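You operate a simulated robot arm through the tools that you are given. There is no shell and no other tool.

You are at the controls of a simulated robot arm. One attempt, no reset.

TASK
Oil the jig's chain, swing the crank to the pin and hook the chain.
Fine: a stripe from the oily blue cloth along the chain rail, cloth put back, crank against the red pin before the chain end goes on; the blue knob stays slack. Drop and damage nothing, leave nothing switched on. A coat counts when it lies all over at full strength: go over it till it gets no stronger.

It is judged by the outcome, as a careful person would: the job done as asked, and still so three seconds after it is handed in. It fails if anything else is knocked over, pushed out of place, dropped, spilled or broken. Flat cloth is picked up by pressing the open fingertips on it (5 to 10 N) and closing them slowly along it; thin cloth reads only 2 to 8 mm in the jaws.

THE ROBOT
A 6-joint arm with a fingered hand, fixed in place. Base frame: the origin is at the foot of the arm, x ahead of it, y to its left, z up; the work surface is at about z = 0.8. Units: m, rad, N and s.
With the tool pointing down near the work surface it reaches from about 0.18 to 0.9 m from the base axis. Its first joint turns from -2.897 to 2.897 rad. Payload 5 kg.
Tool frame: the origin (TCP) lies between the finger pads and is the grasp point; the fingertips stand 0.037 m ahead of it; z points along the fingers, y is the line along which they close. The gripper opens to 0.124 m. The gripper's body begins 0.043 m behind the TCP. The gripper is a hand of 3 fingers: y runs from the thumb to the fingers, the wrist lies at [-0.021, -0.125, -0.215] in the tool frame, and closing takes about 1.5 s.
Orientation is told as [roll, pitch, yaw] about the base's x, y, z axes, in that order, counted from this pose: with the fingers straight down and the wrist toward the robot, the tool's x, y and z point along [0, 1, 0], [1, 0, 0] and [0, 0, -1] of the base frame.

THE INTERFACE
- The arm moves only by the tool move_arm. Its arguments are lists of equal length, an entry for each row: "dp": the shift along the base's x, y, z in m, a list of three; "turn": the turn, a rotation vector about the base's x, y, z in rad, a list of three. In form: {"dp": [[dx, dy, dz], ...], "turn": [[wx, wy, wz], ...]}. A call has 1 to 20 rows; each row is the pose to reach, as a shift and turn from the pose commanded when the call began. "hand" is the finger opening in m, from 0 to 0.124, set as the call begins (left out, the last holds). Each row takes 0.2 s and may step no farther than 0.05 m and 0.15 rad from the row before; otherwise, or with a gripper value out of range, the whole call is refused. Where a pose cannot be reached the arm comes as near as it can. A force on the tool above 40 N (or 10 N above the force at the start of the call, whichever is more), or a blocked arm, ends the call early, and 0.2 s more pass. The fingers move at their own pace (about 0.072 m/s each) and stop on an object; they squeeze with about 27 N. The grip force told is the motor's: it shows also when the fingers shut on nothing. Time passes only in rows, and 0.2 s behind the last, so rows that repeat a pose let the fingers close. It gives the time, the measured TCP pose, the force on the tool (base axes), the opening and the grip force at its end, in the units of the frame above (readings bear some noise), with the torque about the TCP (base axes, N m) and any sound that the robot's microphone picked up.
- Cameras (640 x 400 px; columns grow to the right, rows downward): "scene" is fixed at [0.216, -0.4944, 1.5803]; the picture's right is [0.65, -0.76, 0.00], its down [-0.49, -0.41, -0.77] and it looks along [0.59, 0.50, -0.64] (base axes); focal length 332 px, centre (320, 200). "wrist" rides on the gripper at [0.072, -0.104, -0.154] in the tool frame; the picture's right is [-0.83, 0.26, -0.49], its down [-0.51, -0.72, 0.47] and it looks along [-0.23, 0.64, 0.73] (tool axes); focal length 243 px, centre (320, 200).
- camera(camera): a new picture of that camera. The clock stands still meanwhile.
- finger_targets(index, middle, thumb_bend, thumb_turn): sets how far each is bent, from 0 (flat) to 1 (curled in); at 0.3 the hand is open as for a grip, at 0.7 the pads meet at the TCP. One left out holds its place. A second passes; each finger stops where it meets its share of the squeeze, and holds until it gets a number again. A gripper value or a shape takes the hand back. It gives what a move gives, with no picture; readings hold the bend of each and the force on the fingers (four entries, about 0 where the hand has none), thumb and palm. thumb_turn goes from beside the hand (0) to across from the fingers (1), as for a grip.
- set_grasp(shape): the hand has 3 fingers and takes this shape, open, in about a second: jaw (thumb against the fingers, like two jaws); tri (thumb and two fingers); tip (a fingertip pinch); poke (one finger out to press); point (the index stretched); flat (the hand flat); cup (the hand cupped); fist (a fist). The gripper value then closes the fingers along that shape, each until it touches; the sizes above hold for jaw. It gives what a move gives, with no picture.
- locate(camera, pixels): for up to 12 pixels [column, row] of the newest picture of that camera ("zoom" is the newest enlarged one), the place [x, y, z] in the base frame of the surface seen there, good to about 0.002 m, but the place of the scene camera against the robot may be out by one fixed shift of up to 0.012 m in any direction. The clock stands still meanwhile.
- zoom(camera, box): a new picture of the part [left, top, right, bottom] of that camera's present view, enlarged. The clock stands still meanwhile.
- job_done(): hands the job in; it is judged then, once.

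Open the gripper and draw the arm clear of the work before you hand the job in, unless the task says otherwise.

The tools are called after "Emit:" as a command line: name --argument value ..., lists and objects as JSON in quotes. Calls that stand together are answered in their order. move_arm: Moves the arm, as the interface text tells. Its arguments: {"type":"object","properties":{"dp":{"type":"array"},"turn":{"type":"array"},"hand":{"type":"number"}},"required":["dp","turn"]} The other tools are called the same way: set_grasp (shape) gives the hand a shape; finger_targets (index, middle, thumb_bend, thumb_turn) moves the fingers one by one; camera (camera) takes a picture; locate (camera, pixels) gives the place of the surface under pixels of a picture; zoom (camera, box) takes an enlarged picture of a part of a camera's view; job_done () hands the job in.

At the start:

```text
t: 0.0
tcp_pos: [0.717, 0.2014, 1.1671]
orientation: [0.001, 0.0, 0.001]
ft_force: [-0.2, 0.3, 0.6]
moment: [0.02, 0.02, 0.01]
finger_gap: 0.1236
grasp_force: 0.2
shape: jaw
bend: [0.3, 0.3, 0.3, 0.98]
finger forces: [0.1, 0.0, 0.1, 0.0, 0.0, 0.0]
```

scene: 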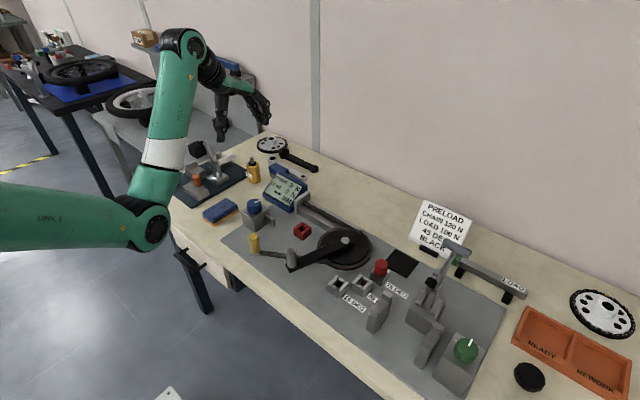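
wrist: 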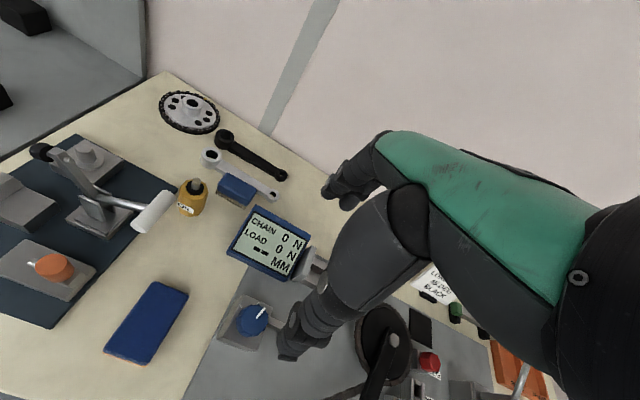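

I start by looking closely at the jig: the scene picture shows the jig plate around (370,280), a blue cloth at about (220,212), a display at (285,185), and a sign at (440,225). I take enlarged views.

Emit:
zoom --camera "scene" --box '[180, 130, 380, 280]'

Emit:
zoom --camera "scene" --box '[320, 190, 520, 390]'

Emit:
zoom --camera "scene" --box '[400, 190, 480, 270]'

```text
2.67 times, centred on (280, 205) of scene
```

zoom: 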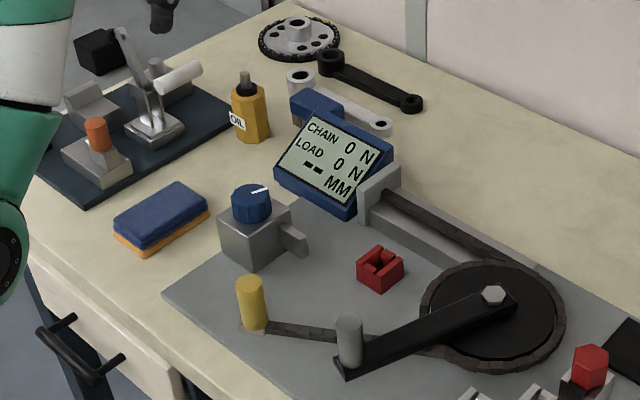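

```text
2.00 times, centred on (420, 290) of scene
```

zoom: 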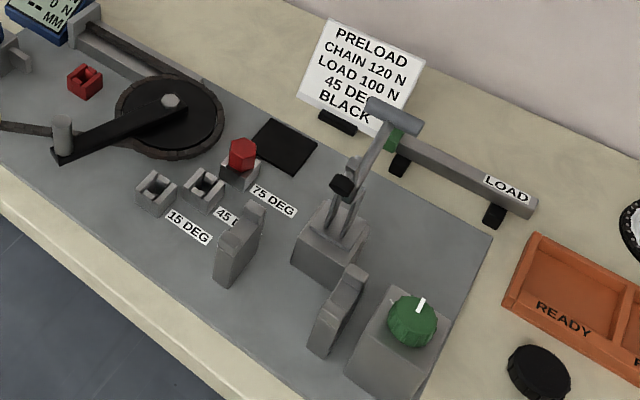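

```text
5.00 times, centred on (440, 230) of scene
```

zoom: 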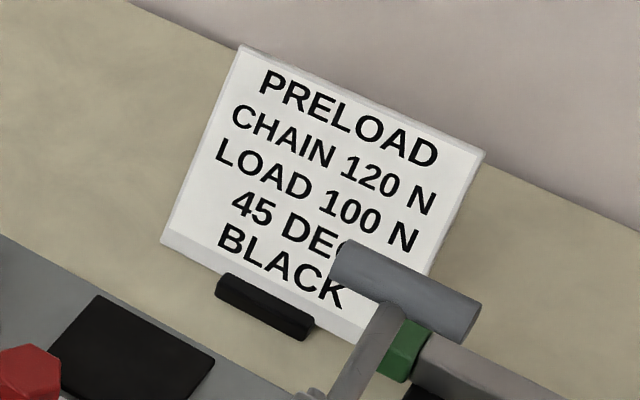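

The sign reads PRELOAD / CHAIN 120 N / LOAD 100 N / 45 DEG / BLACK; the red pin stands near the 75 DEG tag. I look closer at cloth, chain rail, red hook and pin.

Emit:
zoom --camera "scene" --box '[195, 150, 275, 240]'

Emit:
zoom --camera "scene" --box '[235, 190, 335, 280]'

Emit:
zoom --camera "scene" --box '[290, 180, 400, 280]'

Emit:
zoom --camera "scene" --box '[320, 245, 420, 335]'

Emit:
zoom --camera "wrist" --box '[80, 120, 300, 380]'

```text
4.44 times, centred on (235, 195) of scene
```

zoom: 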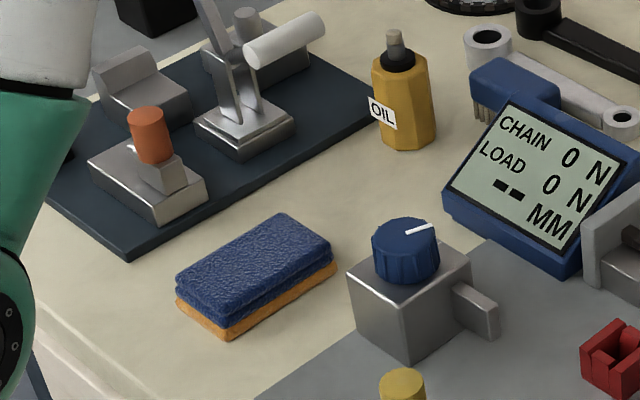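

```text
4.44 times, centred on (285, 235) of scene
```

zoom: 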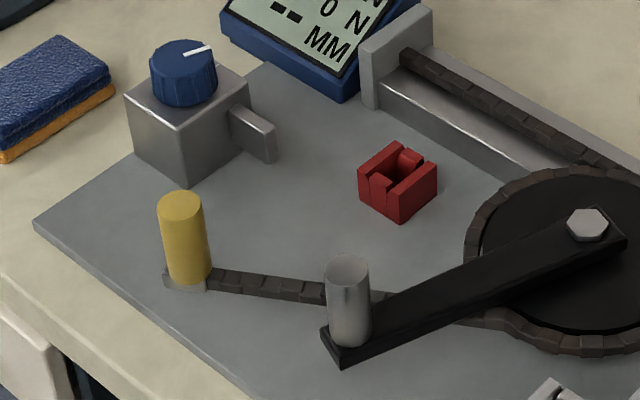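

```text
4.00 times, centred on (345, 230) of scene
```

zoom: 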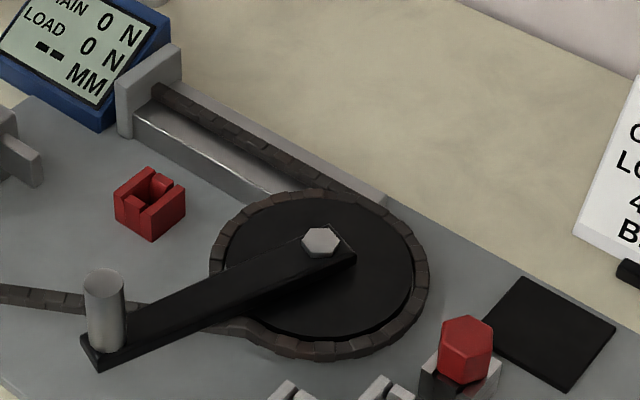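

```text
4.44 times, centred on (370, 290) of scene
```

zoom: 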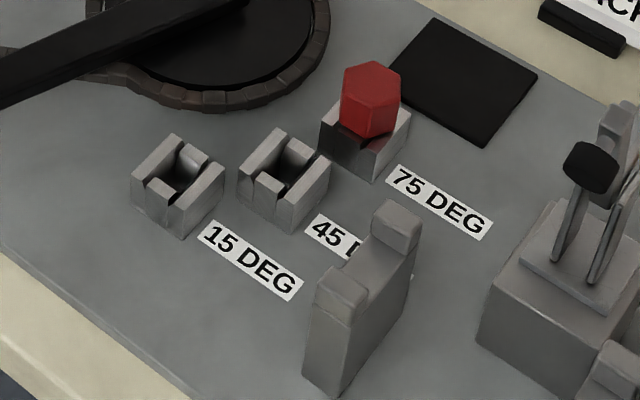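

```text
1.54 times, centred on (190, 250) of wrist
```

zoom: 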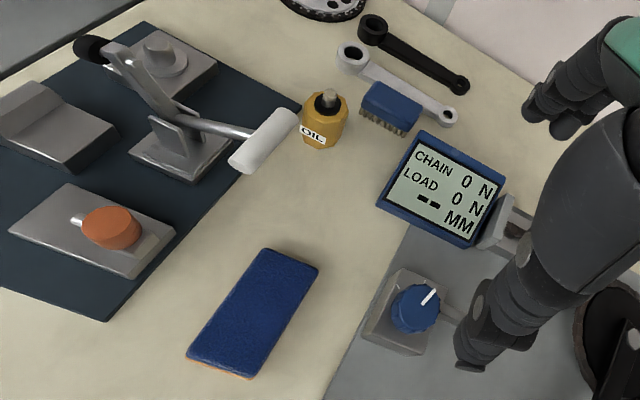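

I measure common features in both cameras to learn the scene camera's fixed shift, and measure the main items. First new base pictures of both cameras for the locate.

Emit:
camera --camera "scene"

Emit:
camera --camera "wrist"

```text
taken
```

scene: 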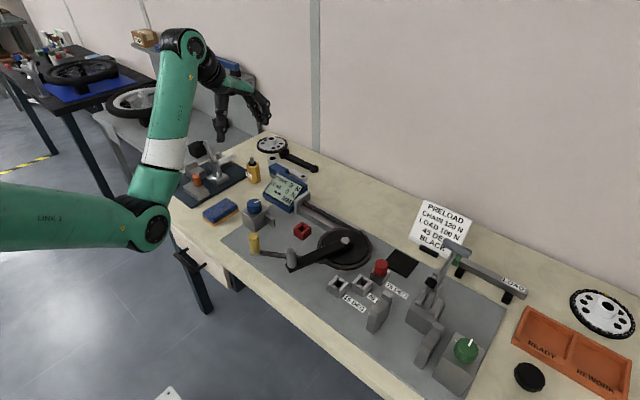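

```text
taken
```

wrist: 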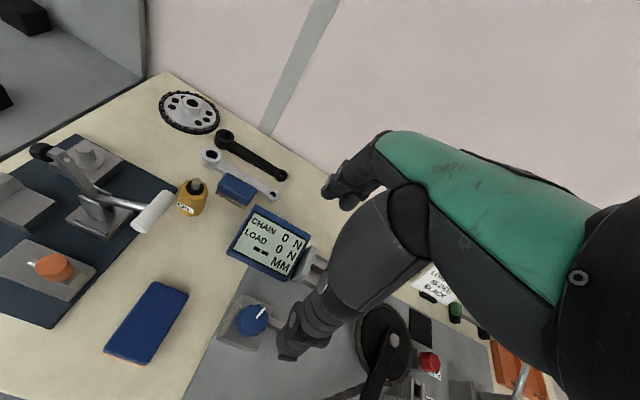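

I locate the cloth corners, blue knob top, display corners and red pin in the wrist picture.

Emit:
locate --camera "wrist" --pixels '[[155, 283], [187, 294], [145, 362], [107, 348], [147, 322], [252, 318], [255, 208], [310, 236], [195, 185], [430, 362], [393, 340], [290, 278]]'

Emit:
zoom --camera "scene" --box '[195, 150, 275, 240]'

```text
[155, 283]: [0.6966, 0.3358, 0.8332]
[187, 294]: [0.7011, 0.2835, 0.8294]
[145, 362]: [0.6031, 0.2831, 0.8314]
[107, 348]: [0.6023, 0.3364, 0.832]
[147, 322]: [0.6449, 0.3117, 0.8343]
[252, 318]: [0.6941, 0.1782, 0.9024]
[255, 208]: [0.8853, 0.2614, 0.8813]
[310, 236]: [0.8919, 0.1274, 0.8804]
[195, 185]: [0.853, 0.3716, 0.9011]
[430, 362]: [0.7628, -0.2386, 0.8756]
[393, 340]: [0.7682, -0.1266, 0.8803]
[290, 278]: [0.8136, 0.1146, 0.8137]
```

```text
4.44 times, centred on (235, 195) of scene
```

zoom: 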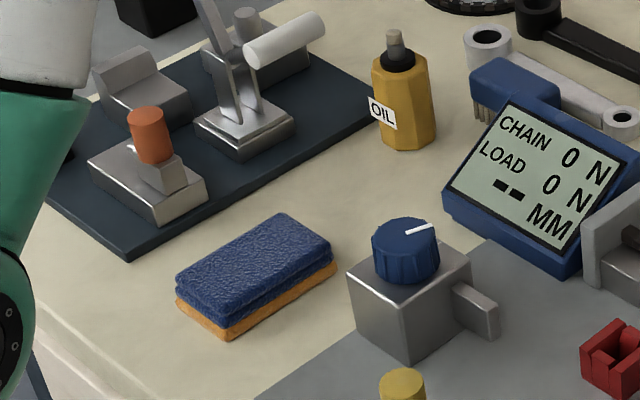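

I locate the same features in the enlarged scene picture for the shift between cameras.

Emit:
locate --camera "zoom" --pixels '[[284, 216], [327, 244], [228, 310], [180, 281], [255, 262], [405, 232], [228, 322], [227, 336], [332, 268], [395, 35], [510, 105], [280, 330]]'

Emit:
zoom --camera "scene" --box '[235, 190, 335, 280]'

```text
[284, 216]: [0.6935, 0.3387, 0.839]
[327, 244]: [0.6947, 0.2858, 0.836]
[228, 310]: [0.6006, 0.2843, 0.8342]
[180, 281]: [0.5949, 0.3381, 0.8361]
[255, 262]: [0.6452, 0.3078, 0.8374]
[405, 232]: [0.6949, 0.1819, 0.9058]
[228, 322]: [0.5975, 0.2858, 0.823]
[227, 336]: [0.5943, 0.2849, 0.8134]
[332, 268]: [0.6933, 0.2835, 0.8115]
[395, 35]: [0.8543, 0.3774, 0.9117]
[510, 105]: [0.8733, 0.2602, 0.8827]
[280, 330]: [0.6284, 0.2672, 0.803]
```

```text
4.44 times, centred on (285, 235) of scene
```

zoom: 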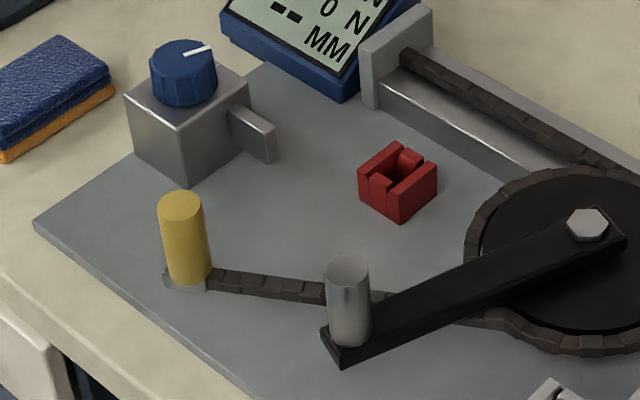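

I locate the jig items in this enlarged picture: yellow handle top (180,200), its foot (185,282), red hook (397,180), crank knob top (347,265), crank end (335,345), bolt (587,225), chain on the rail (405,58)→(600,160).

Emit:
locate --camera "zoom" --pixels '[[180, 202], [185, 240], [185, 285], [165, 280], [347, 268], [350, 310], [335, 348], [587, 225], [405, 58], [500, 108], [600, 160], [395, 60]]'

Emit:
locate --camera "zoom" --pixels '[[362, 172], [395, 145], [436, 172], [400, 195], [400, 218], [380, 180], [410, 158], [398, 165], [270, 150], [235, 115], [420, 15], [340, 180]]'

Emit:
zoom --camera "scene" --box '[290, 180, 400, 280]'

```text
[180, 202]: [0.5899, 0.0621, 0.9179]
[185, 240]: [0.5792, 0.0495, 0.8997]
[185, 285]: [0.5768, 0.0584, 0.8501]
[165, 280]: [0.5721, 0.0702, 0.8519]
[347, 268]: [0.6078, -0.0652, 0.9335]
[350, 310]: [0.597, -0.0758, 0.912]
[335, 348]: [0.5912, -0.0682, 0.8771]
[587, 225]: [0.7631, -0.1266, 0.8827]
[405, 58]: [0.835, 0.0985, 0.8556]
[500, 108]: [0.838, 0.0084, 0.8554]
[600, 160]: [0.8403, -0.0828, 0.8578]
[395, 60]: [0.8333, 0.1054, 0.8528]
```

```text
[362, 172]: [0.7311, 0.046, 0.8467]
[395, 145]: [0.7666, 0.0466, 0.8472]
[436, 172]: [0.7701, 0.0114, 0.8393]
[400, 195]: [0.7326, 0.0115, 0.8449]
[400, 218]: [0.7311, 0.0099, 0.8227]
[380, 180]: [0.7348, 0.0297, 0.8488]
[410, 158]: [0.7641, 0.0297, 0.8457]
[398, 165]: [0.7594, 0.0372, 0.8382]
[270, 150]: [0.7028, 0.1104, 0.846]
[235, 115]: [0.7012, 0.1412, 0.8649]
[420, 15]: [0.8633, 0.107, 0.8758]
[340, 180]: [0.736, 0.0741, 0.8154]
```

```text
4.00 times, centred on (345, 230) of scene
```

zoom: 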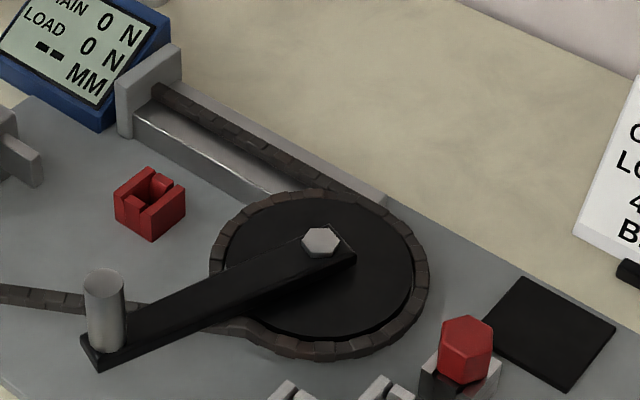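

I measure the rail, its end block, chain on the sprocket, and the red pin in this enlarged picture: rail front edge (140,120)–(270,190), chain (160,95)–(330,185), disc and pin (465,330).

Emit:
locate --camera "zoom" --pixels '[[140, 112], [138, 135], [260, 180], [200, 130], [215, 125], [270, 160], [330, 180], [378, 198], [150, 50], [175, 75], [300, 158], [245, 140]]'

Emit:
locate --camera "zoom" --pixels '[[320, 240], [250, 290], [380, 280], [420, 280], [290, 345], [218, 255], [400, 225], [465, 330], [465, 360], [100, 280], [335, 265], [160, 305]]'

Emit:
zoom --camera "scene" --box '[320, 245, 420, 335]'

```text
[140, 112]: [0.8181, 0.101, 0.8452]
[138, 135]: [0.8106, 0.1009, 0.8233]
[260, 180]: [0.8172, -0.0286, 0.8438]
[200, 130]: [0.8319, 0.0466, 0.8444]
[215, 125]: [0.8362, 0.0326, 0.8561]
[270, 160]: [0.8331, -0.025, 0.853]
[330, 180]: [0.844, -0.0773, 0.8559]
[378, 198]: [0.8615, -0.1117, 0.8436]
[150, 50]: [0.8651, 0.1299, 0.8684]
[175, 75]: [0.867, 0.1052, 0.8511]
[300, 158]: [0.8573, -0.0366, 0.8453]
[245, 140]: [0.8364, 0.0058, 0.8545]
```

```text
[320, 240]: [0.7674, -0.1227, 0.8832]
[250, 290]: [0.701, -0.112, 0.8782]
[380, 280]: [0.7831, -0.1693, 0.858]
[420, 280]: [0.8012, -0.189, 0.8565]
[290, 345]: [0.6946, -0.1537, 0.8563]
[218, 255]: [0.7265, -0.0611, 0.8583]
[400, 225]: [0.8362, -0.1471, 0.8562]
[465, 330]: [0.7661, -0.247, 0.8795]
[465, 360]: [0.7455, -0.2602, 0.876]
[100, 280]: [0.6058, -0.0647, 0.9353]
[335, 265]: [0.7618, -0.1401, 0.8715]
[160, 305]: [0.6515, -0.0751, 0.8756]
```

```text
4.44 times, centred on (370, 290) of scene
```

zoom: 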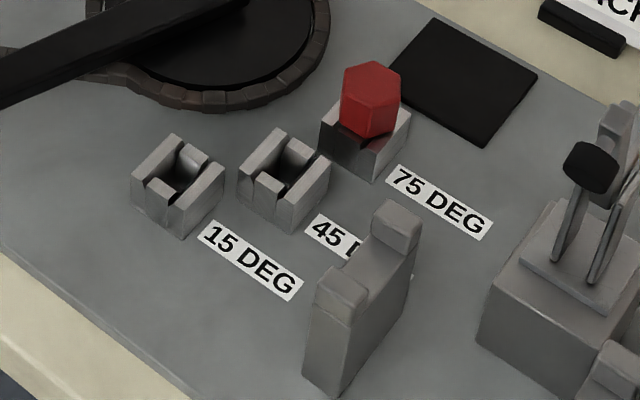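

I locate the sockets and pin: 15° socket (175,185), 45° socket (285,175), pin top (372,85), pin base (370,140), and the black square pad (470,85).

Emit:
locate --camera "zoom" --pixels '[[160, 160], [205, 195], [268, 150], [312, 190], [372, 75], [372, 100], [385, 120], [365, 160], [335, 115], [400, 215], [340, 280], [470, 85]]'

Emit:
zoom --camera "scene" --box '[285, 210, 320, 245]'

Emit:
zoom --camera "scene" --box '[240, 225, 300, 275]'

Emit:
zoom --camera "scene" --box '[365, 250, 405, 290]'

```text
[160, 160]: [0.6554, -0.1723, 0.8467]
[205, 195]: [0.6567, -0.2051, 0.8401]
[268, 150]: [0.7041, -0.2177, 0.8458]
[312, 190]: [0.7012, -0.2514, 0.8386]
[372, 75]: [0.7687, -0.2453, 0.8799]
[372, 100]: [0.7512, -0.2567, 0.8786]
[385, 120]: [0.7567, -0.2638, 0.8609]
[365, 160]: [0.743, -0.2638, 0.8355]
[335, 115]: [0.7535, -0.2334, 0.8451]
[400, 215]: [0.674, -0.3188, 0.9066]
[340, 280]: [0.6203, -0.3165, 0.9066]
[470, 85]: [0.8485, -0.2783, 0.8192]
```

```text
11.43 times, centred on (302, 228) of scene
```

zoom: 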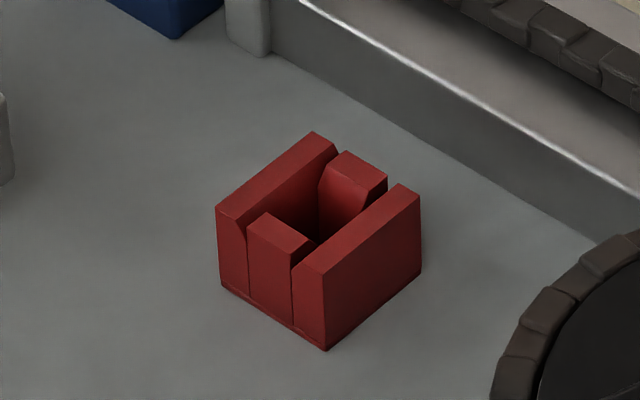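

```text
8.00 times, centred on (270, 250) of scene
```

zoom: 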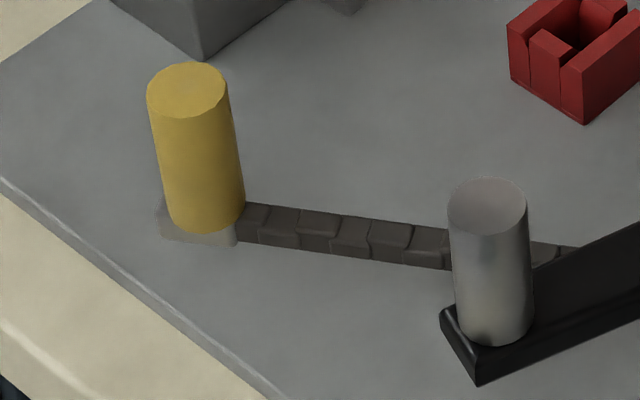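

```text
10.00 times, centred on (385, 270) of scene
```

zoom: 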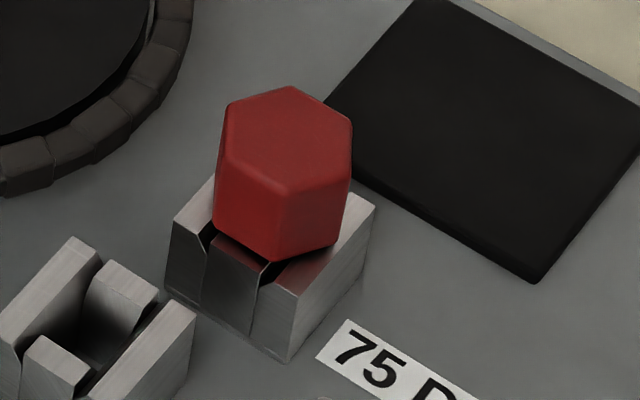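

The red item is a socket like the pin sockets; the chain end with yellow handle lies at about (0.58, 0.06). Before moving to the cloth I check the heights of the neighbours on its left: lever handle (155,212), orange knob (53,267), plate edge (165,225).

Emit:
locate --camera "wrist" --pixels '[[155, 212], [145, 225], [53, 265], [90, 275], [120, 240], [55, 325], [115, 205], [187, 195], [240, 190], [285, 175], [265, 190], [215, 330]]'

```text
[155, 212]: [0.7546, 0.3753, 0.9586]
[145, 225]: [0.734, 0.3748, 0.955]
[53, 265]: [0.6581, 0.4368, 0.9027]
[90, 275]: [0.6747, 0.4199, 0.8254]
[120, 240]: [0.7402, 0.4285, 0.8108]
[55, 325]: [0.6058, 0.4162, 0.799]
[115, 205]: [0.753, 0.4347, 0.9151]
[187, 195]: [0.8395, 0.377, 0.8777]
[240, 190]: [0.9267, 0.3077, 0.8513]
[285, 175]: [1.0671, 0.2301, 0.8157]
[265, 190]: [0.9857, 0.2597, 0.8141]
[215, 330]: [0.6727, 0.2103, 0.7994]
```

The lever handle lies near (0.735–0.755, 0.375, 0.957), so I'll come in with the wrist on the −y side (yaw +90°) and the hand partly closed. I first turn and move high above the cloth.

Emit:
move_arm --dp '[[-0.006, 0.01, 0], [-0.012, 0.02, 0], [-0.018, 0.03, 0], [-0.024, 0.04, 0], [-0.03, 0.05, 0], [-0.036, 0.06, 0], [-0.042, 0.07, 0], [-0.048, 0.08, 0], [-0.054, 0.09, 0], [-0.06, 0.1, 0], [-0.068, 0.109, 0], [-0.07, 0.109, 0]]' --turn '[[0, 0, 0.143], [0, 0, 0.286], [0, 0, 0.428], [0, 0, 0.571], [0, 0, 0.714], [0, 0, 0.857], [0, 0, 1.0], [0, 0, 1.142], [0, 0, 1.285], [0, 0, 1.428], [0, 0, 1.5708], [0, 0, 1.5708]]'

Emit:
camera --camera "wrist"

Emit:
camera --camera "scene"

```text
t: 2.6
tcp_pos: [0.6475, 0.3117, 1.1662]
orientation: [0.0, -0.001, 1.574]
ft_force: [0.0, -0.5, -0.3]
moment: [0.03, 0.02, 0.0]
finger_gap: 0.1236
grasp_force: 0.1
shape: jaw
bend: [0.3, 0.3, 0.3, 0.98]
finger forces: [0.0, 0.1, 0.1, 0.1, 0.1, 0.0]
```

```text
taken
```

wrist: 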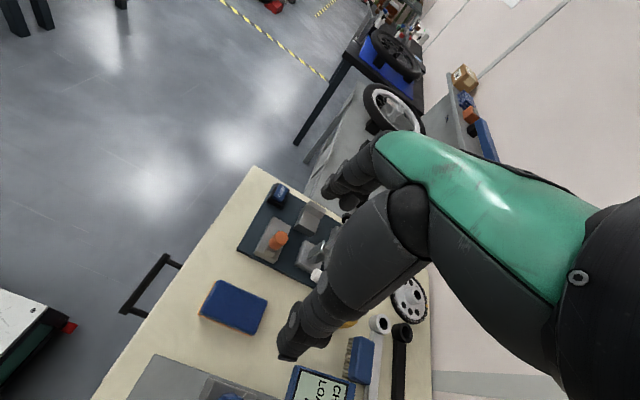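

```text
taken
```

scene: 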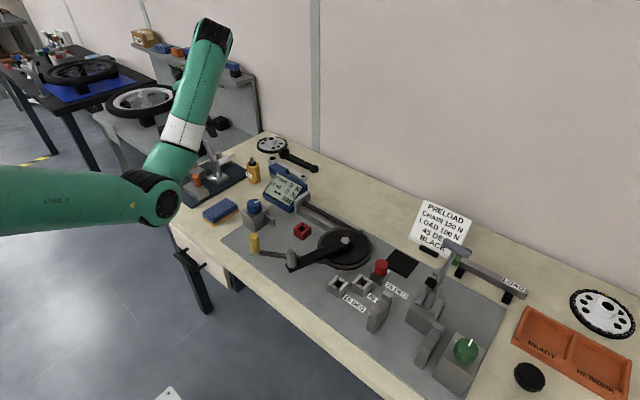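

The arm reached yaw 90°. TCP should project to about (334,242) in the wrist view; the cloth is at (233,306). I zoom on it to see its build.

Emit:
zoom --camera "wrist" --box '[180, 180, 340, 360]'

Emit:
locate --camera "wrist" --pixels '[[221, 283], [265, 299], [250, 332], [203, 312], [233, 306], [316, 275], [322, 250], [280, 240]]'

```text
2.22 times, centred on (260, 270) of wrist
```

zoom: 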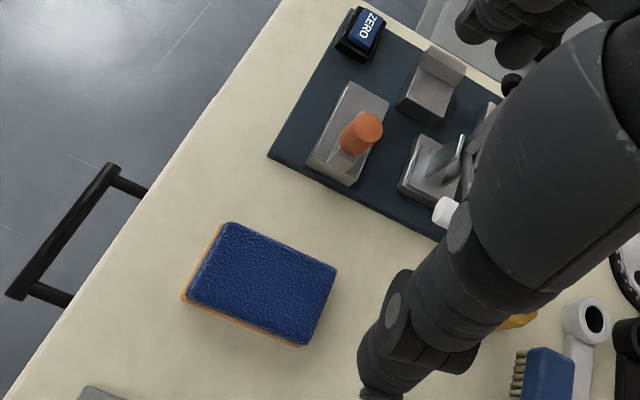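

```text
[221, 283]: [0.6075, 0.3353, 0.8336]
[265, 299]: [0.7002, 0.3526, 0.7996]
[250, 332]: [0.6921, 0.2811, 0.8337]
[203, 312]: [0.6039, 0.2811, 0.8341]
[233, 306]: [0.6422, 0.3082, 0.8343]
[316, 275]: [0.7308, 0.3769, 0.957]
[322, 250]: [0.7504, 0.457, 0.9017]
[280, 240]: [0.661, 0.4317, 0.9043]
```

The cloth spans x 0.602–0.697, y 0.281–0.337, top 0.833; the lever handle end is at (0.73,0.377,0.957). I descend with the hand opened to 0.09 to z≈0.92 and look again.

Emit:
move_arm --dp '[[-0.003, -0.001, -0.04], [-0.003, -0.001, -0.08], [-0.003, -0.001, -0.12], [-0.003, -0.001, -0.16], [-0.003, -0.001, -0.2], [-0.003, -0.001, -0.24], [-0.003, -0.001, -0.245]]' --turn '[[0, 0, 0], [0, 0, 0], [0, 0, 0], [0, 0, 0], [0, 0, 0], [0, 0, 0], [0, 0, 0]]' --hand 0.09

Emit:
camera --camera "wrist"

Emit:
zoom --camera "scene" --box '[120, 60, 340, 260]'

```text
t: 4.2
tcp_pos: [0.6418, 0.3102, 0.9214]
orientation: [-0.001, 0.0, 1.571]
ft_force: [1.3, 0.7, 0.7]
moment: [0.02, -0.03, 0.01]
finger_gap: 0.0903
grasp_force: 0.1
shape: jaw
bend: [0.27, 0.36, 0.56, 0.99]
finger forces: [0.1, 0.0, 0.0, 0.1, 0.1, 0.0]
```

```text
taken
```

wrist: 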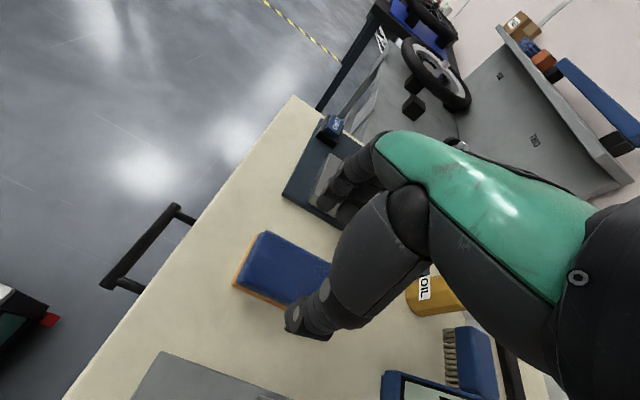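

```text
2.00 times, centred on (230, 160) of scene
```

zoom: 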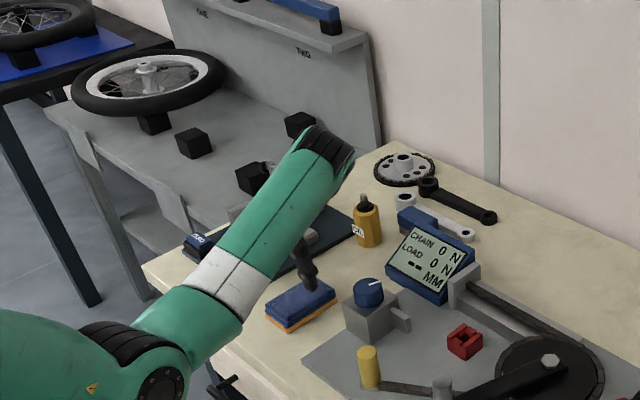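

The hand is over the cloth with thumb on the −y side; nothing touches. I descend slowly to TCP z≈0.842 (fingertips about 5 mm above the table).

Emit:
move_arm --dp '[[0.001, -0.002, -0.02], [0.001, -0.002, -0.04], [0.001, -0.002, -0.055], [0.001, -0.002, -0.065], [0.001, -0.002, -0.075], [0.001, -0.002, -0.08]]' --turn '[[0, 0, 0], [0, 0, 0], [0, 0, 0], [0, 0, 0], [0, 0, 0], [0, 0, 0]]'

Emit:
camera --camera "wrist"

Emit:
zoom --camera "scene" --box '[180, 130, 300, 240]'

```text
t: 5.6
tcp_pos: [0.645, 0.3083, 0.8417]
orientation: [0.0, 0.002, 1.57]
ft_force: [0.3, -1.1, 0.1]
moment: [0.0, 0.06, -0.03]
finger_gap: 0.0902
grasp_force: 0.1
shape: jaw
bend: [0.27, 0.36, 0.56, 0.99]
finger forces: [0.1, 0.1, 0.1, 0.0, 0.1, 0.0]
```

```text
taken
```

wrist: 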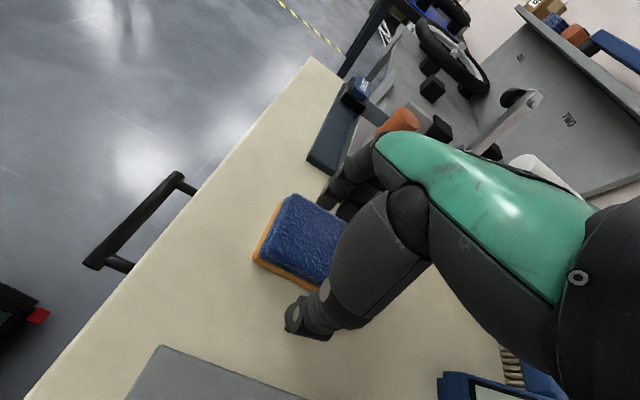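

```text
3.64 times, centred on (240, 185) of scene
```

zoom: 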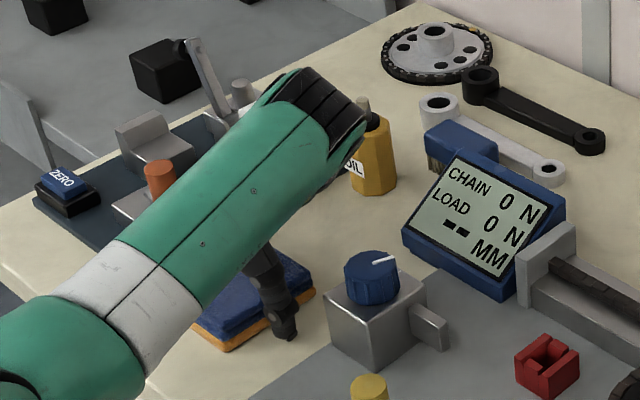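

The thumb and fingers straddle the cloth with no contact force. I close the hand on it in place.

Emit:
move_arm --dp '[[0, 0, 0], [0, 0, 0], [0, 0, 0], [0, 0, 0], [0, 0, 0], [0, 0, 0], [0, 0, 0], [0, 0, 0]]' --turn '[[0, 0, 0], [0, 0, 0], [0, 0, 0], [0, 0, 0], [0, 0, 0], [0, 0, 0], [0, 0, 0], [0, 0, 0]]' --hand 0.02

Emit:
camera --camera "wrist"

```text
t: 7.4
tcp_pos: [0.6455, 0.3094, 0.8434]
orientation: [0.0, -0.001, 1.571]
ft_force: [-1.8, -0.1, -0.6]
moment: [0.05, 0.01, 0.01]
finger_gap: 0.0599
grasp_force: 27.2
shape: jaw
bend: [0.74, 0.46, 0.7, 1.0]
finger forces: [16.0, 8.4, 0.0, 0.1, 24.3, 0.0]
```

```text
taken
```

wrist: 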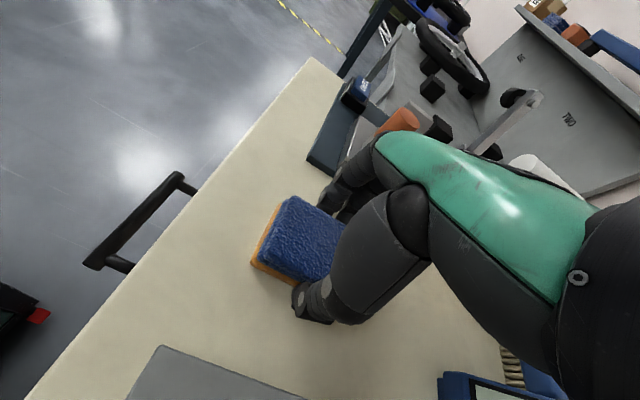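

The grip holds: gap 0.060, thumb 24 N against 16+8 N. I lift slowly by 30 mm and look.

Emit:
move_arm --dp '[[0, 0, 0.008], [0, 0, 0.016], [0, 0, 0.024], [0, 0, 0.03]]' --turn '[[0, 0, 0], [0, 0, 0], [0, 0, 0], [0, 0, 0]]'

Emit:
camera --camera "wrist"

Emit:
zoom --camera "scene" --box '[180, 130, 300, 240]'

```text
t: 8.4
tcp_pos: [0.6454, 0.3081, 0.8711]
orientation: [0.0, 0.001, 1.57]
ft_force: [-0.4, 0.0, -0.2]
moment: [-0.03, 0.02, 0.0]
finger_gap: 0.0602
grasp_force: 27.0
shape: jaw
bend: [0.74, 0.46, 0.7, 1.0]
finger forces: [15.9, 8.5, 0.0, 0.0, 24.4, 0.0]
```

```text
taken
```

wrist: 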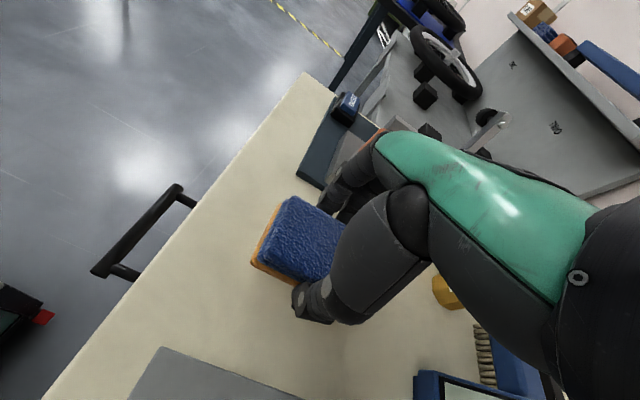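

```text
3.64 times, centred on (240, 185) of scene
```

zoom: 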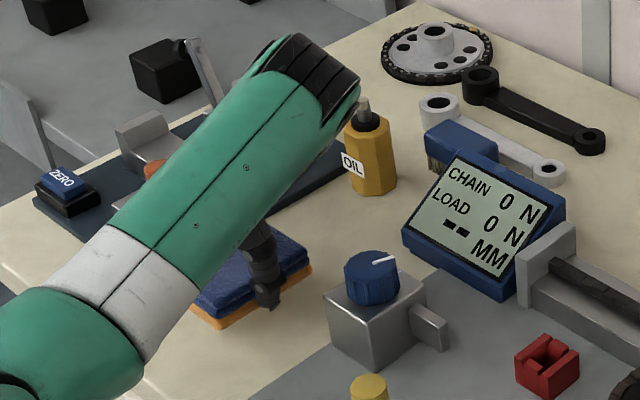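

The whole pad (blue with the orange layer beneath) came up, grip steady. I raise it clear of everything to z≈1.05.

Emit:
move_arm --dp '[[0, 0, 0.03], [0, 0, 0.06], [0, 0, 0.09], [0, 0, 0.12], [0, 0, 0.15], [0, 0, 0.18]]' --turn '[[0, 0, 0], [0, 0, 0], [0, 0, 0], [0, 0, 0], [0, 0, 0], [0, 0, 0]]'

Emit:
move_arm --dp '[[0.005, -0.015, 0], [0.015, -0.035, 0], [0.025, -0.055, 0], [0.035, -0.075, 0], [0.045, -0.095, 0], [0.055, -0.115, 0], [0.065, -0.135, 0], [0.075, -0.155, 0], [0.085, -0.175, 0], [0.095, -0.195, 0], [0.105, -0.215, 0], [0.115, -0.235, 0], [0.125, -0.25, 0], [0.13, -0.26, 0]]' --turn '[[0, 0, -0.12], [0, 0, -0.24], [0, 0, -0.36], [0, 0, -0.48], [0, 0, -0.6], [0, 0, -0.72], [0, 0, -0.84], [0, 0, -0.96], [0, 0, -1.08], [0, 0, -1.2], [0, 0, -1.32], [0, 0, -1.44], [0, 0, -1.5708], [0, 0, -1.5708]]'

Emit:
camera --camera "wrist"

Emit:
camera --camera "scene"

```text
t: 9.8
tcp_pos: [0.6415, 0.3073, 1.054]
orientation: [0.0, -0.001, 1.572]
ft_force: [0.6, 0.8, -1.1]
moment: [0.01, 0.01, 0.01]
finger_gap: 0.06
grasp_force: 27.0
shape: jaw
bend: [0.74, 0.46, 0.7, 1.0]
finger forces: [15.8, 8.6, 0.0, 0.0, 24.3, 0.0]
```

```text
t: 12.8
tcp_pos: [0.7749, 0.0484, 1.052]
orientation: [0.0, 0.0, -0.002]
ft_force: [-0.9, 0.2, -1.2]
moment: [-0.01, 0.01, 0.0]
finger_gap: 0.0602
grasp_force: 27.5
shape: jaw
bend: [0.74, 0.46, 0.7, 1.0]
finger forces: [15.9, 8.5, 0.1, 0.1, 24.4, 0.1]
```

```text
taken
```

wrist: 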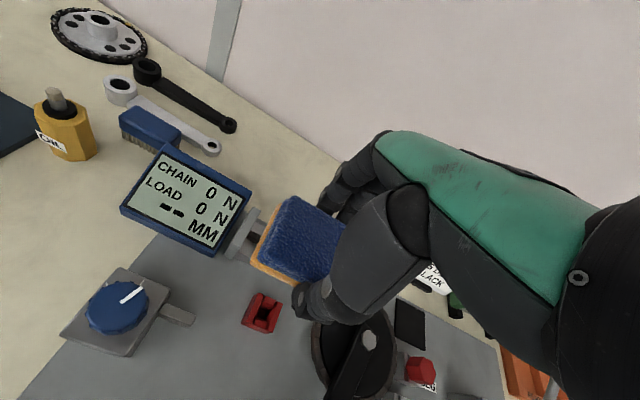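

```text
taken
```

scene: 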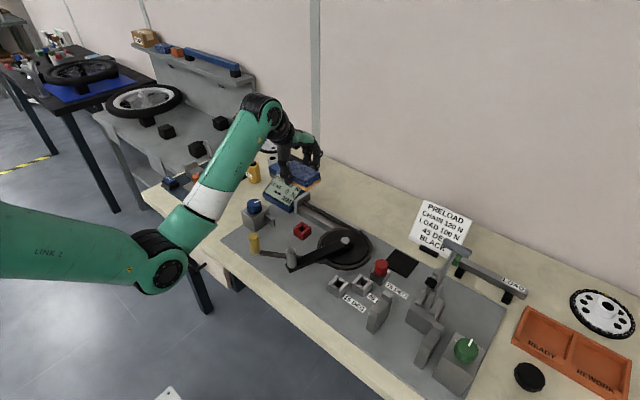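

The pad is held at yaw 0, above the jig. I measure the red socket (262,312), bolt (369,341), pin (419,368), end block (240,232) and display from here to fix the scene-camera shift.

Emit:
locate --camera "wrist" --pixels '[[369, 341], [419, 366], [262, 295], [247, 313], [282, 312], [270, 330], [118, 305], [240, 232], [250, 212], [243, 255], [370, 385], [410, 325]]'

Emit:
zoom --camera "wrist" --box '[200, 190, 340, 340]'

```text
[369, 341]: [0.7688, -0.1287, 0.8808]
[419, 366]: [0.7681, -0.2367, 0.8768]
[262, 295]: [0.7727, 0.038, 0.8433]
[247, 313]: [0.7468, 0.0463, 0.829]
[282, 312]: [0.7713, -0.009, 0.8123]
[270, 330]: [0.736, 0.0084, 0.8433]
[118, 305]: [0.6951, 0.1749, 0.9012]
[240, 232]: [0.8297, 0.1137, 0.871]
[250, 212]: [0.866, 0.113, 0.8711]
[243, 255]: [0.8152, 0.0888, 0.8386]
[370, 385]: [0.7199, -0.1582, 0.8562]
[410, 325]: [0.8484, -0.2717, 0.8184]
```

```text
2.67 times, centred on (270, 265) of wrist
```

zoom: 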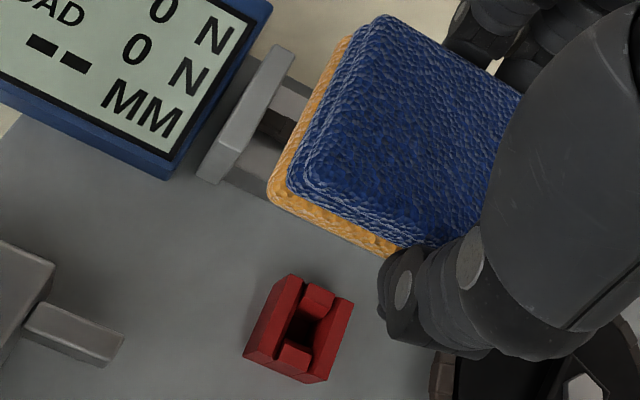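

The wrist and scene views differ by about (−0.004, +0.002, +0.003), so the chain's true centre is near x≈0.842, top z≈0.852. I locate the pad's edges in the hand from this enlarged picture.

Emit:
locate --camera "zoom" --pixels '[[290, 185], [380, 22], [345, 45], [274, 196], [330, 215], [390, 245], [277, 110], [270, 90], [292, 105], [225, 155], [285, 60], [430, 130]]'

```text
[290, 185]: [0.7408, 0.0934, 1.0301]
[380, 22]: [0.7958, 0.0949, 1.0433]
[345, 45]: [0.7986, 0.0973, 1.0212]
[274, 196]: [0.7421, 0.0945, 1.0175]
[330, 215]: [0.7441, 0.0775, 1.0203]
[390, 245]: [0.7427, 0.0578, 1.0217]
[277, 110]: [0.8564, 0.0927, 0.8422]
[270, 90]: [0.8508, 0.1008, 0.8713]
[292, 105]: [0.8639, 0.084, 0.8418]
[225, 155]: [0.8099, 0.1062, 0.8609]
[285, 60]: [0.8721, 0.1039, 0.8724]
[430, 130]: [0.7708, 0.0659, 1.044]
```

The pad in hand spans about x 0.742–0.798, y up to 0.0955 relative to TCP (0.775,0.048), bottom about 0.041 below TCP. I go above the rail's +y end (TCP 0.845, 0.050), then down to z≈0.91.

Emit:
move_arm --dp '[[0.02, 0.001, 0], [0.045, 0.002, 0], [0.07, 0.0026, 0], [0.07, 0.0026, -0.03], [0.07, 0.0026, -0.06], [0.07, 0.0026, -0.09], [0.07, 0.0026, -0.115], [0.07, 0.0026, -0.135], [0.07, 0.0026, -0.142]]' --turn '[[0, 0, 0], [0, 0, 0], [0, 0, 0], [0, 0, 0], [0, 0, 0], [0, 0, 0], [0, 0, 0], [0, 0, 0], [0, 0, 0]]'

Emit:
camera --camera "wrist"

Emit:
zoom --camera "scene" --box '[240, 130, 400, 280]'

```text
t: 14.8
tcp_pos: [0.8446, 0.0518, 0.9117]
orientation: [0.0, 0.001, 0.0]
ft_force: [-0.4, -1.1, 2.6]
moment: [0.09, 0.02, 0.0]
finger_gap: 0.06
grasp_force: 26.9
shape: jaw
bend: [0.74, 0.46, 0.7, 1.0]
finger forces: [16.8, 8.3, 0.0, 0.0, 25.7, 0.0]
```

```text
taken
```

wrist: 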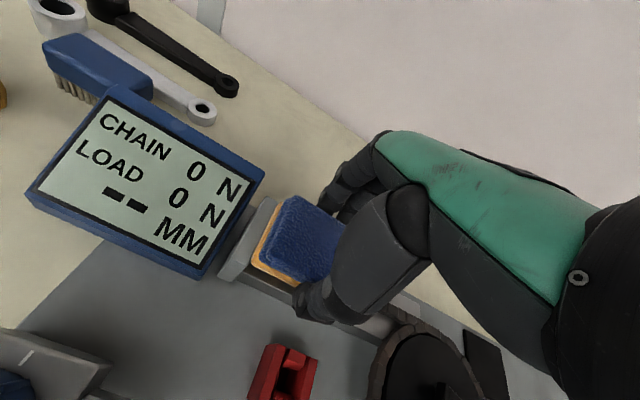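

```text
2.67 times, centred on (320, 205) of scene
```

zoom: 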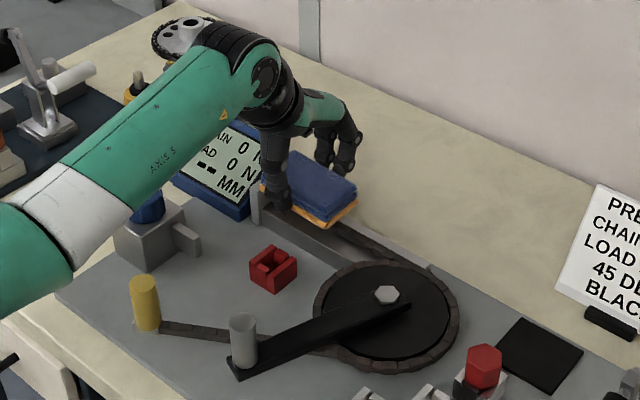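

The force shows 2.6 N upward and slight torque, so the pad may be brushing the end block. I look closer.

Emit:
zoom --camera "wrist" --box '[200, 170, 360, 340]'

Emit:
zoom --camera "scene" --box '[290, 170, 390, 260]'

```text
2.35 times, centred on (280, 255) of wrist
```

zoom: 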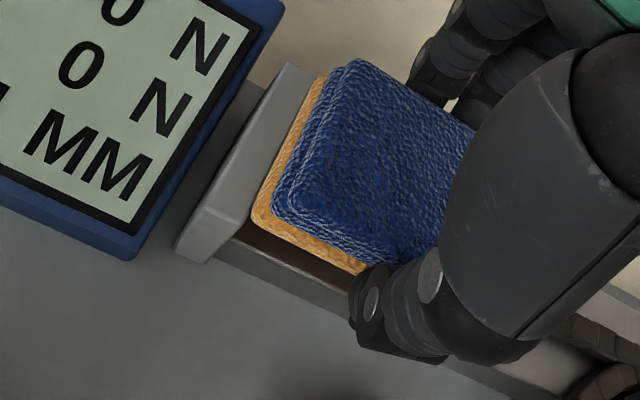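

```text
4.44 times, centred on (340, 215) of scene
```

zoom: 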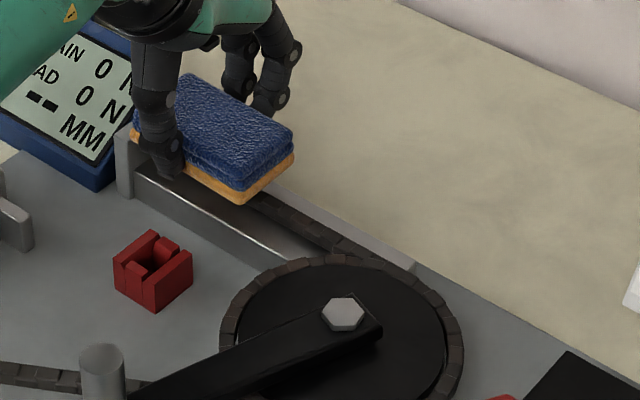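

I locate the pad's orange edge and the end block's inner edge in the wrist picture.

Emit:
locate --camera "wrist" --pixels '[[252, 259], [266, 238], [278, 213], [246, 262], [256, 236], [265, 215], [237, 262], [262, 266], [290, 280], [250, 240], [240, 258], [277, 203]]'

```text
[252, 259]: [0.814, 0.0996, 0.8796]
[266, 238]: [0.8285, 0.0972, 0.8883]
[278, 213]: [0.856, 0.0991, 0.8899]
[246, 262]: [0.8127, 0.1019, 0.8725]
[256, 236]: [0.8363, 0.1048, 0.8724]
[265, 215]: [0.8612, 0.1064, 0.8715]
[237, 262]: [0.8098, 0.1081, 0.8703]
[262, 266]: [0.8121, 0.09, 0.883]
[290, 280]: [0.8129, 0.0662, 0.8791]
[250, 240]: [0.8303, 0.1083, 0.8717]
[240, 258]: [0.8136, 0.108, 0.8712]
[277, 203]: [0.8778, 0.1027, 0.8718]
```

Pad edge is at y≈0.0995 and the block's inner edge at ≈0.102, so I back off 4 mm in −y and then go down to just above the chain.

Emit:
move_arm --dp '[[0, -0.001, 0.006], [0, -0.004, 0.006], [0, -0.004, 0.0], [0, -0.004, -0.004], [0, -0.004, -0.008]]' --turn '[[0, 0, 0], [0, 0, 0], [0, 0, 0], [0, 0, 0], [0, 0, 0]]'

```text
t: 16.0
tcp_pos: [0.8446, 0.0461, 0.903]
orientation: [0.0, -0.001, 0.0]
ft_force: [-0.6, -0.4, -0.3]
moment: [-0.01, -0.01, 0.03]
finger_gap: 0.06
grasp_force: 26.6
shape: jaw
bend: [0.74, 0.46, 0.7, 1.0]
finger forces: [16.9, 8.6, 0.0, 0.0, 25.4, 0.0]
```

Free of contact now (force about 0). I go down in 2 mm steps toward the chain top (expected at TCP ≈0.893).

Emit:
move_arm --dp '[[0, 0, -0.002], [0, 0, -0.004], [0, 0, -0.006], [0, 0, -0.008]]' --turn '[[0, 0, 0], [0, 0, 0], [0, 0, 0], [0, 0, 0]]'

```text
t: 17.0
tcp_pos: [0.8443, 0.0467, 0.8957]
orientation: [0.0, -0.003, 0.0]
ft_force: [-3.6, -1.4, 7.1]
moment: [-0.07, 0.14, -0.03]
finger_gap: 0.06
grasp_force: 27.0
shape: jaw
bend: [0.74, 0.46, 0.7, 1.0]
finger forces: [15.8, 8.6, 0.0, 0.0, 27.5, 0.1]
```

Contact with 7 N. I wipe along the rail in −y at this height.

Emit:
move_arm --dp '[[0, -0.008, 0], [0, -0.016, 0], [0, -0.024, 0], [0, -0.032, 0], [0, -0.04, 0], [0, -0.048, 0], [0, -0.056, 0], [0, -0.064, 0], [0, -0.072, 0], [0, -0.08, 0], [0, -0.088, 0]]' --turn '[[0, 0, 0], [0, 0, 0], [0, 0, 0], [0, 0, 0], [0, 0, 0], [0, 0, 0], [0, 0, 0], [0, 0, 0], [0, 0, 0], [0, 0, 0], [0, 0, 0]]'

Emit:
camera --camera "wrist"

Emit:
zoom --camera "scene" --box '[290, 170, 390, 260]'

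```text
t: 19.4
tcp_pos: [0.8485, -0.0314, 0.8975]
orientation: [0.01, -0.008, 0.006]
ft_force: [8.1, 17.3, 1.3]
moment: [0.54, -0.46, -0.59]
finger_gap: 0.0604
grasp_force: 27.0
shape: jaw
bend: [0.73, 0.47, 0.73, 0.92]
finger forces: [21.9, 7.7, 0.0, 0.1, 28.8, 0.0]
stopped in row 11: the force on the tool passed its limit at 42 N (the readings are from after the stop); the commanded pose is now the measured one
```

```text
taken
```

wrist: 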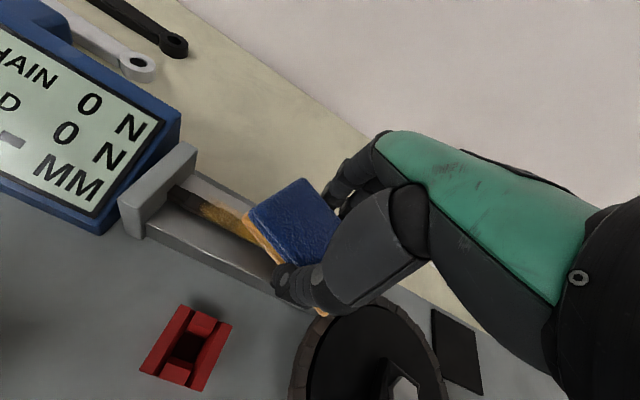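

```text
4.44 times, centred on (340, 215) of scene
```

zoom: 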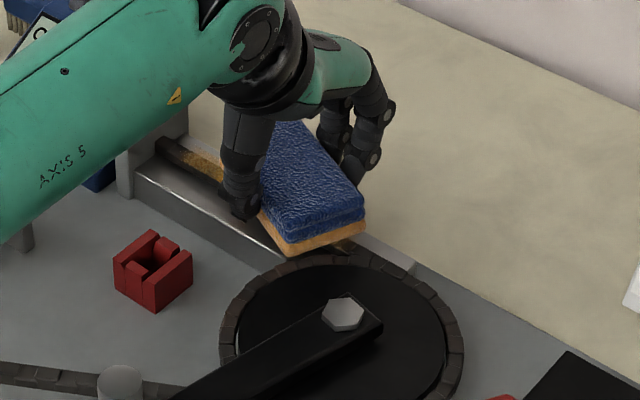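

The pad's front edge ran into the sprocket's rim (42 N stop); an orange coat already shows on the chain at (225,215). I back off and lift to look at the pad and the stripe.

Emit:
move_arm --dp '[[-0.002, 0.004, 0.0], [-0.004, 0.006, 0.006], [-0.004, 0.006, 0.02], [-0.004, 0.006, 0.04]]' --turn '[[0, 0, 0], [-0.01, 0.008, -0.006], [-0.01, 0.008, -0.006], [-0.01, 0.008, -0.006]]'

Emit:
camera --camera "wrist"

Emit:
zoom --camera "scene" --box '[290, 170, 390, 260]'

Emit:
zoom --camera "wrist" --box '[150, 150, 350, 330]'

```text
t: 20.4
tcp_pos: [0.8425, -0.0307, 0.9343]
orientation: [-0.005, 0.008, -0.004]
ft_force: [0.0, 0.0, -0.9]
moment: [-0.02, -0.03, -0.01]
finger_gap: 0.0605
grasp_force: 27.0
shape: jaw
bend: [0.73, 0.46, 0.71, 0.99]
finger forces: [17.2, 10.5, 0.0, 0.0, 27.8, 0.0]
```

```text
taken
```

wrist: 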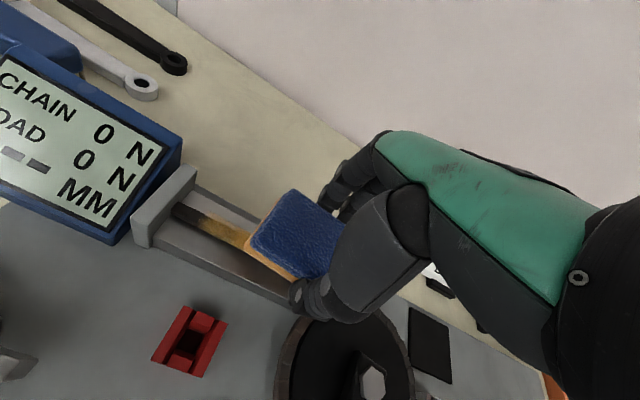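

```text
4.44 times, centred on (340, 215) of scene
```

zoom: 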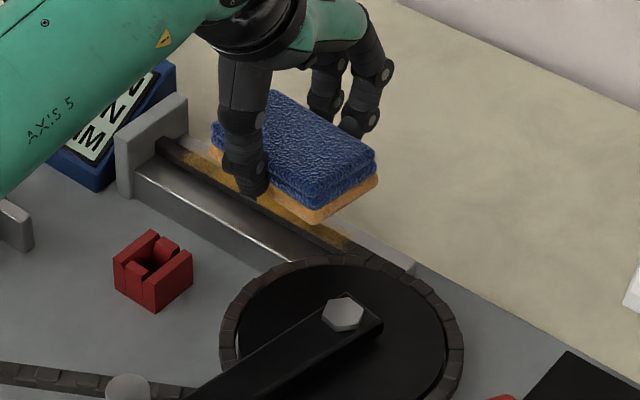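

```text
2.22 times, centred on (250, 240) of wrist
```

zoom: 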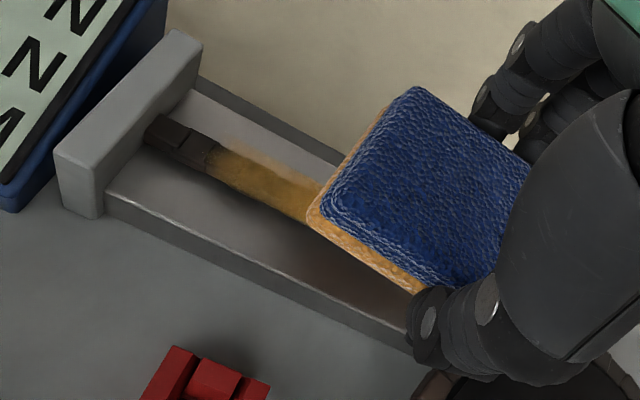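

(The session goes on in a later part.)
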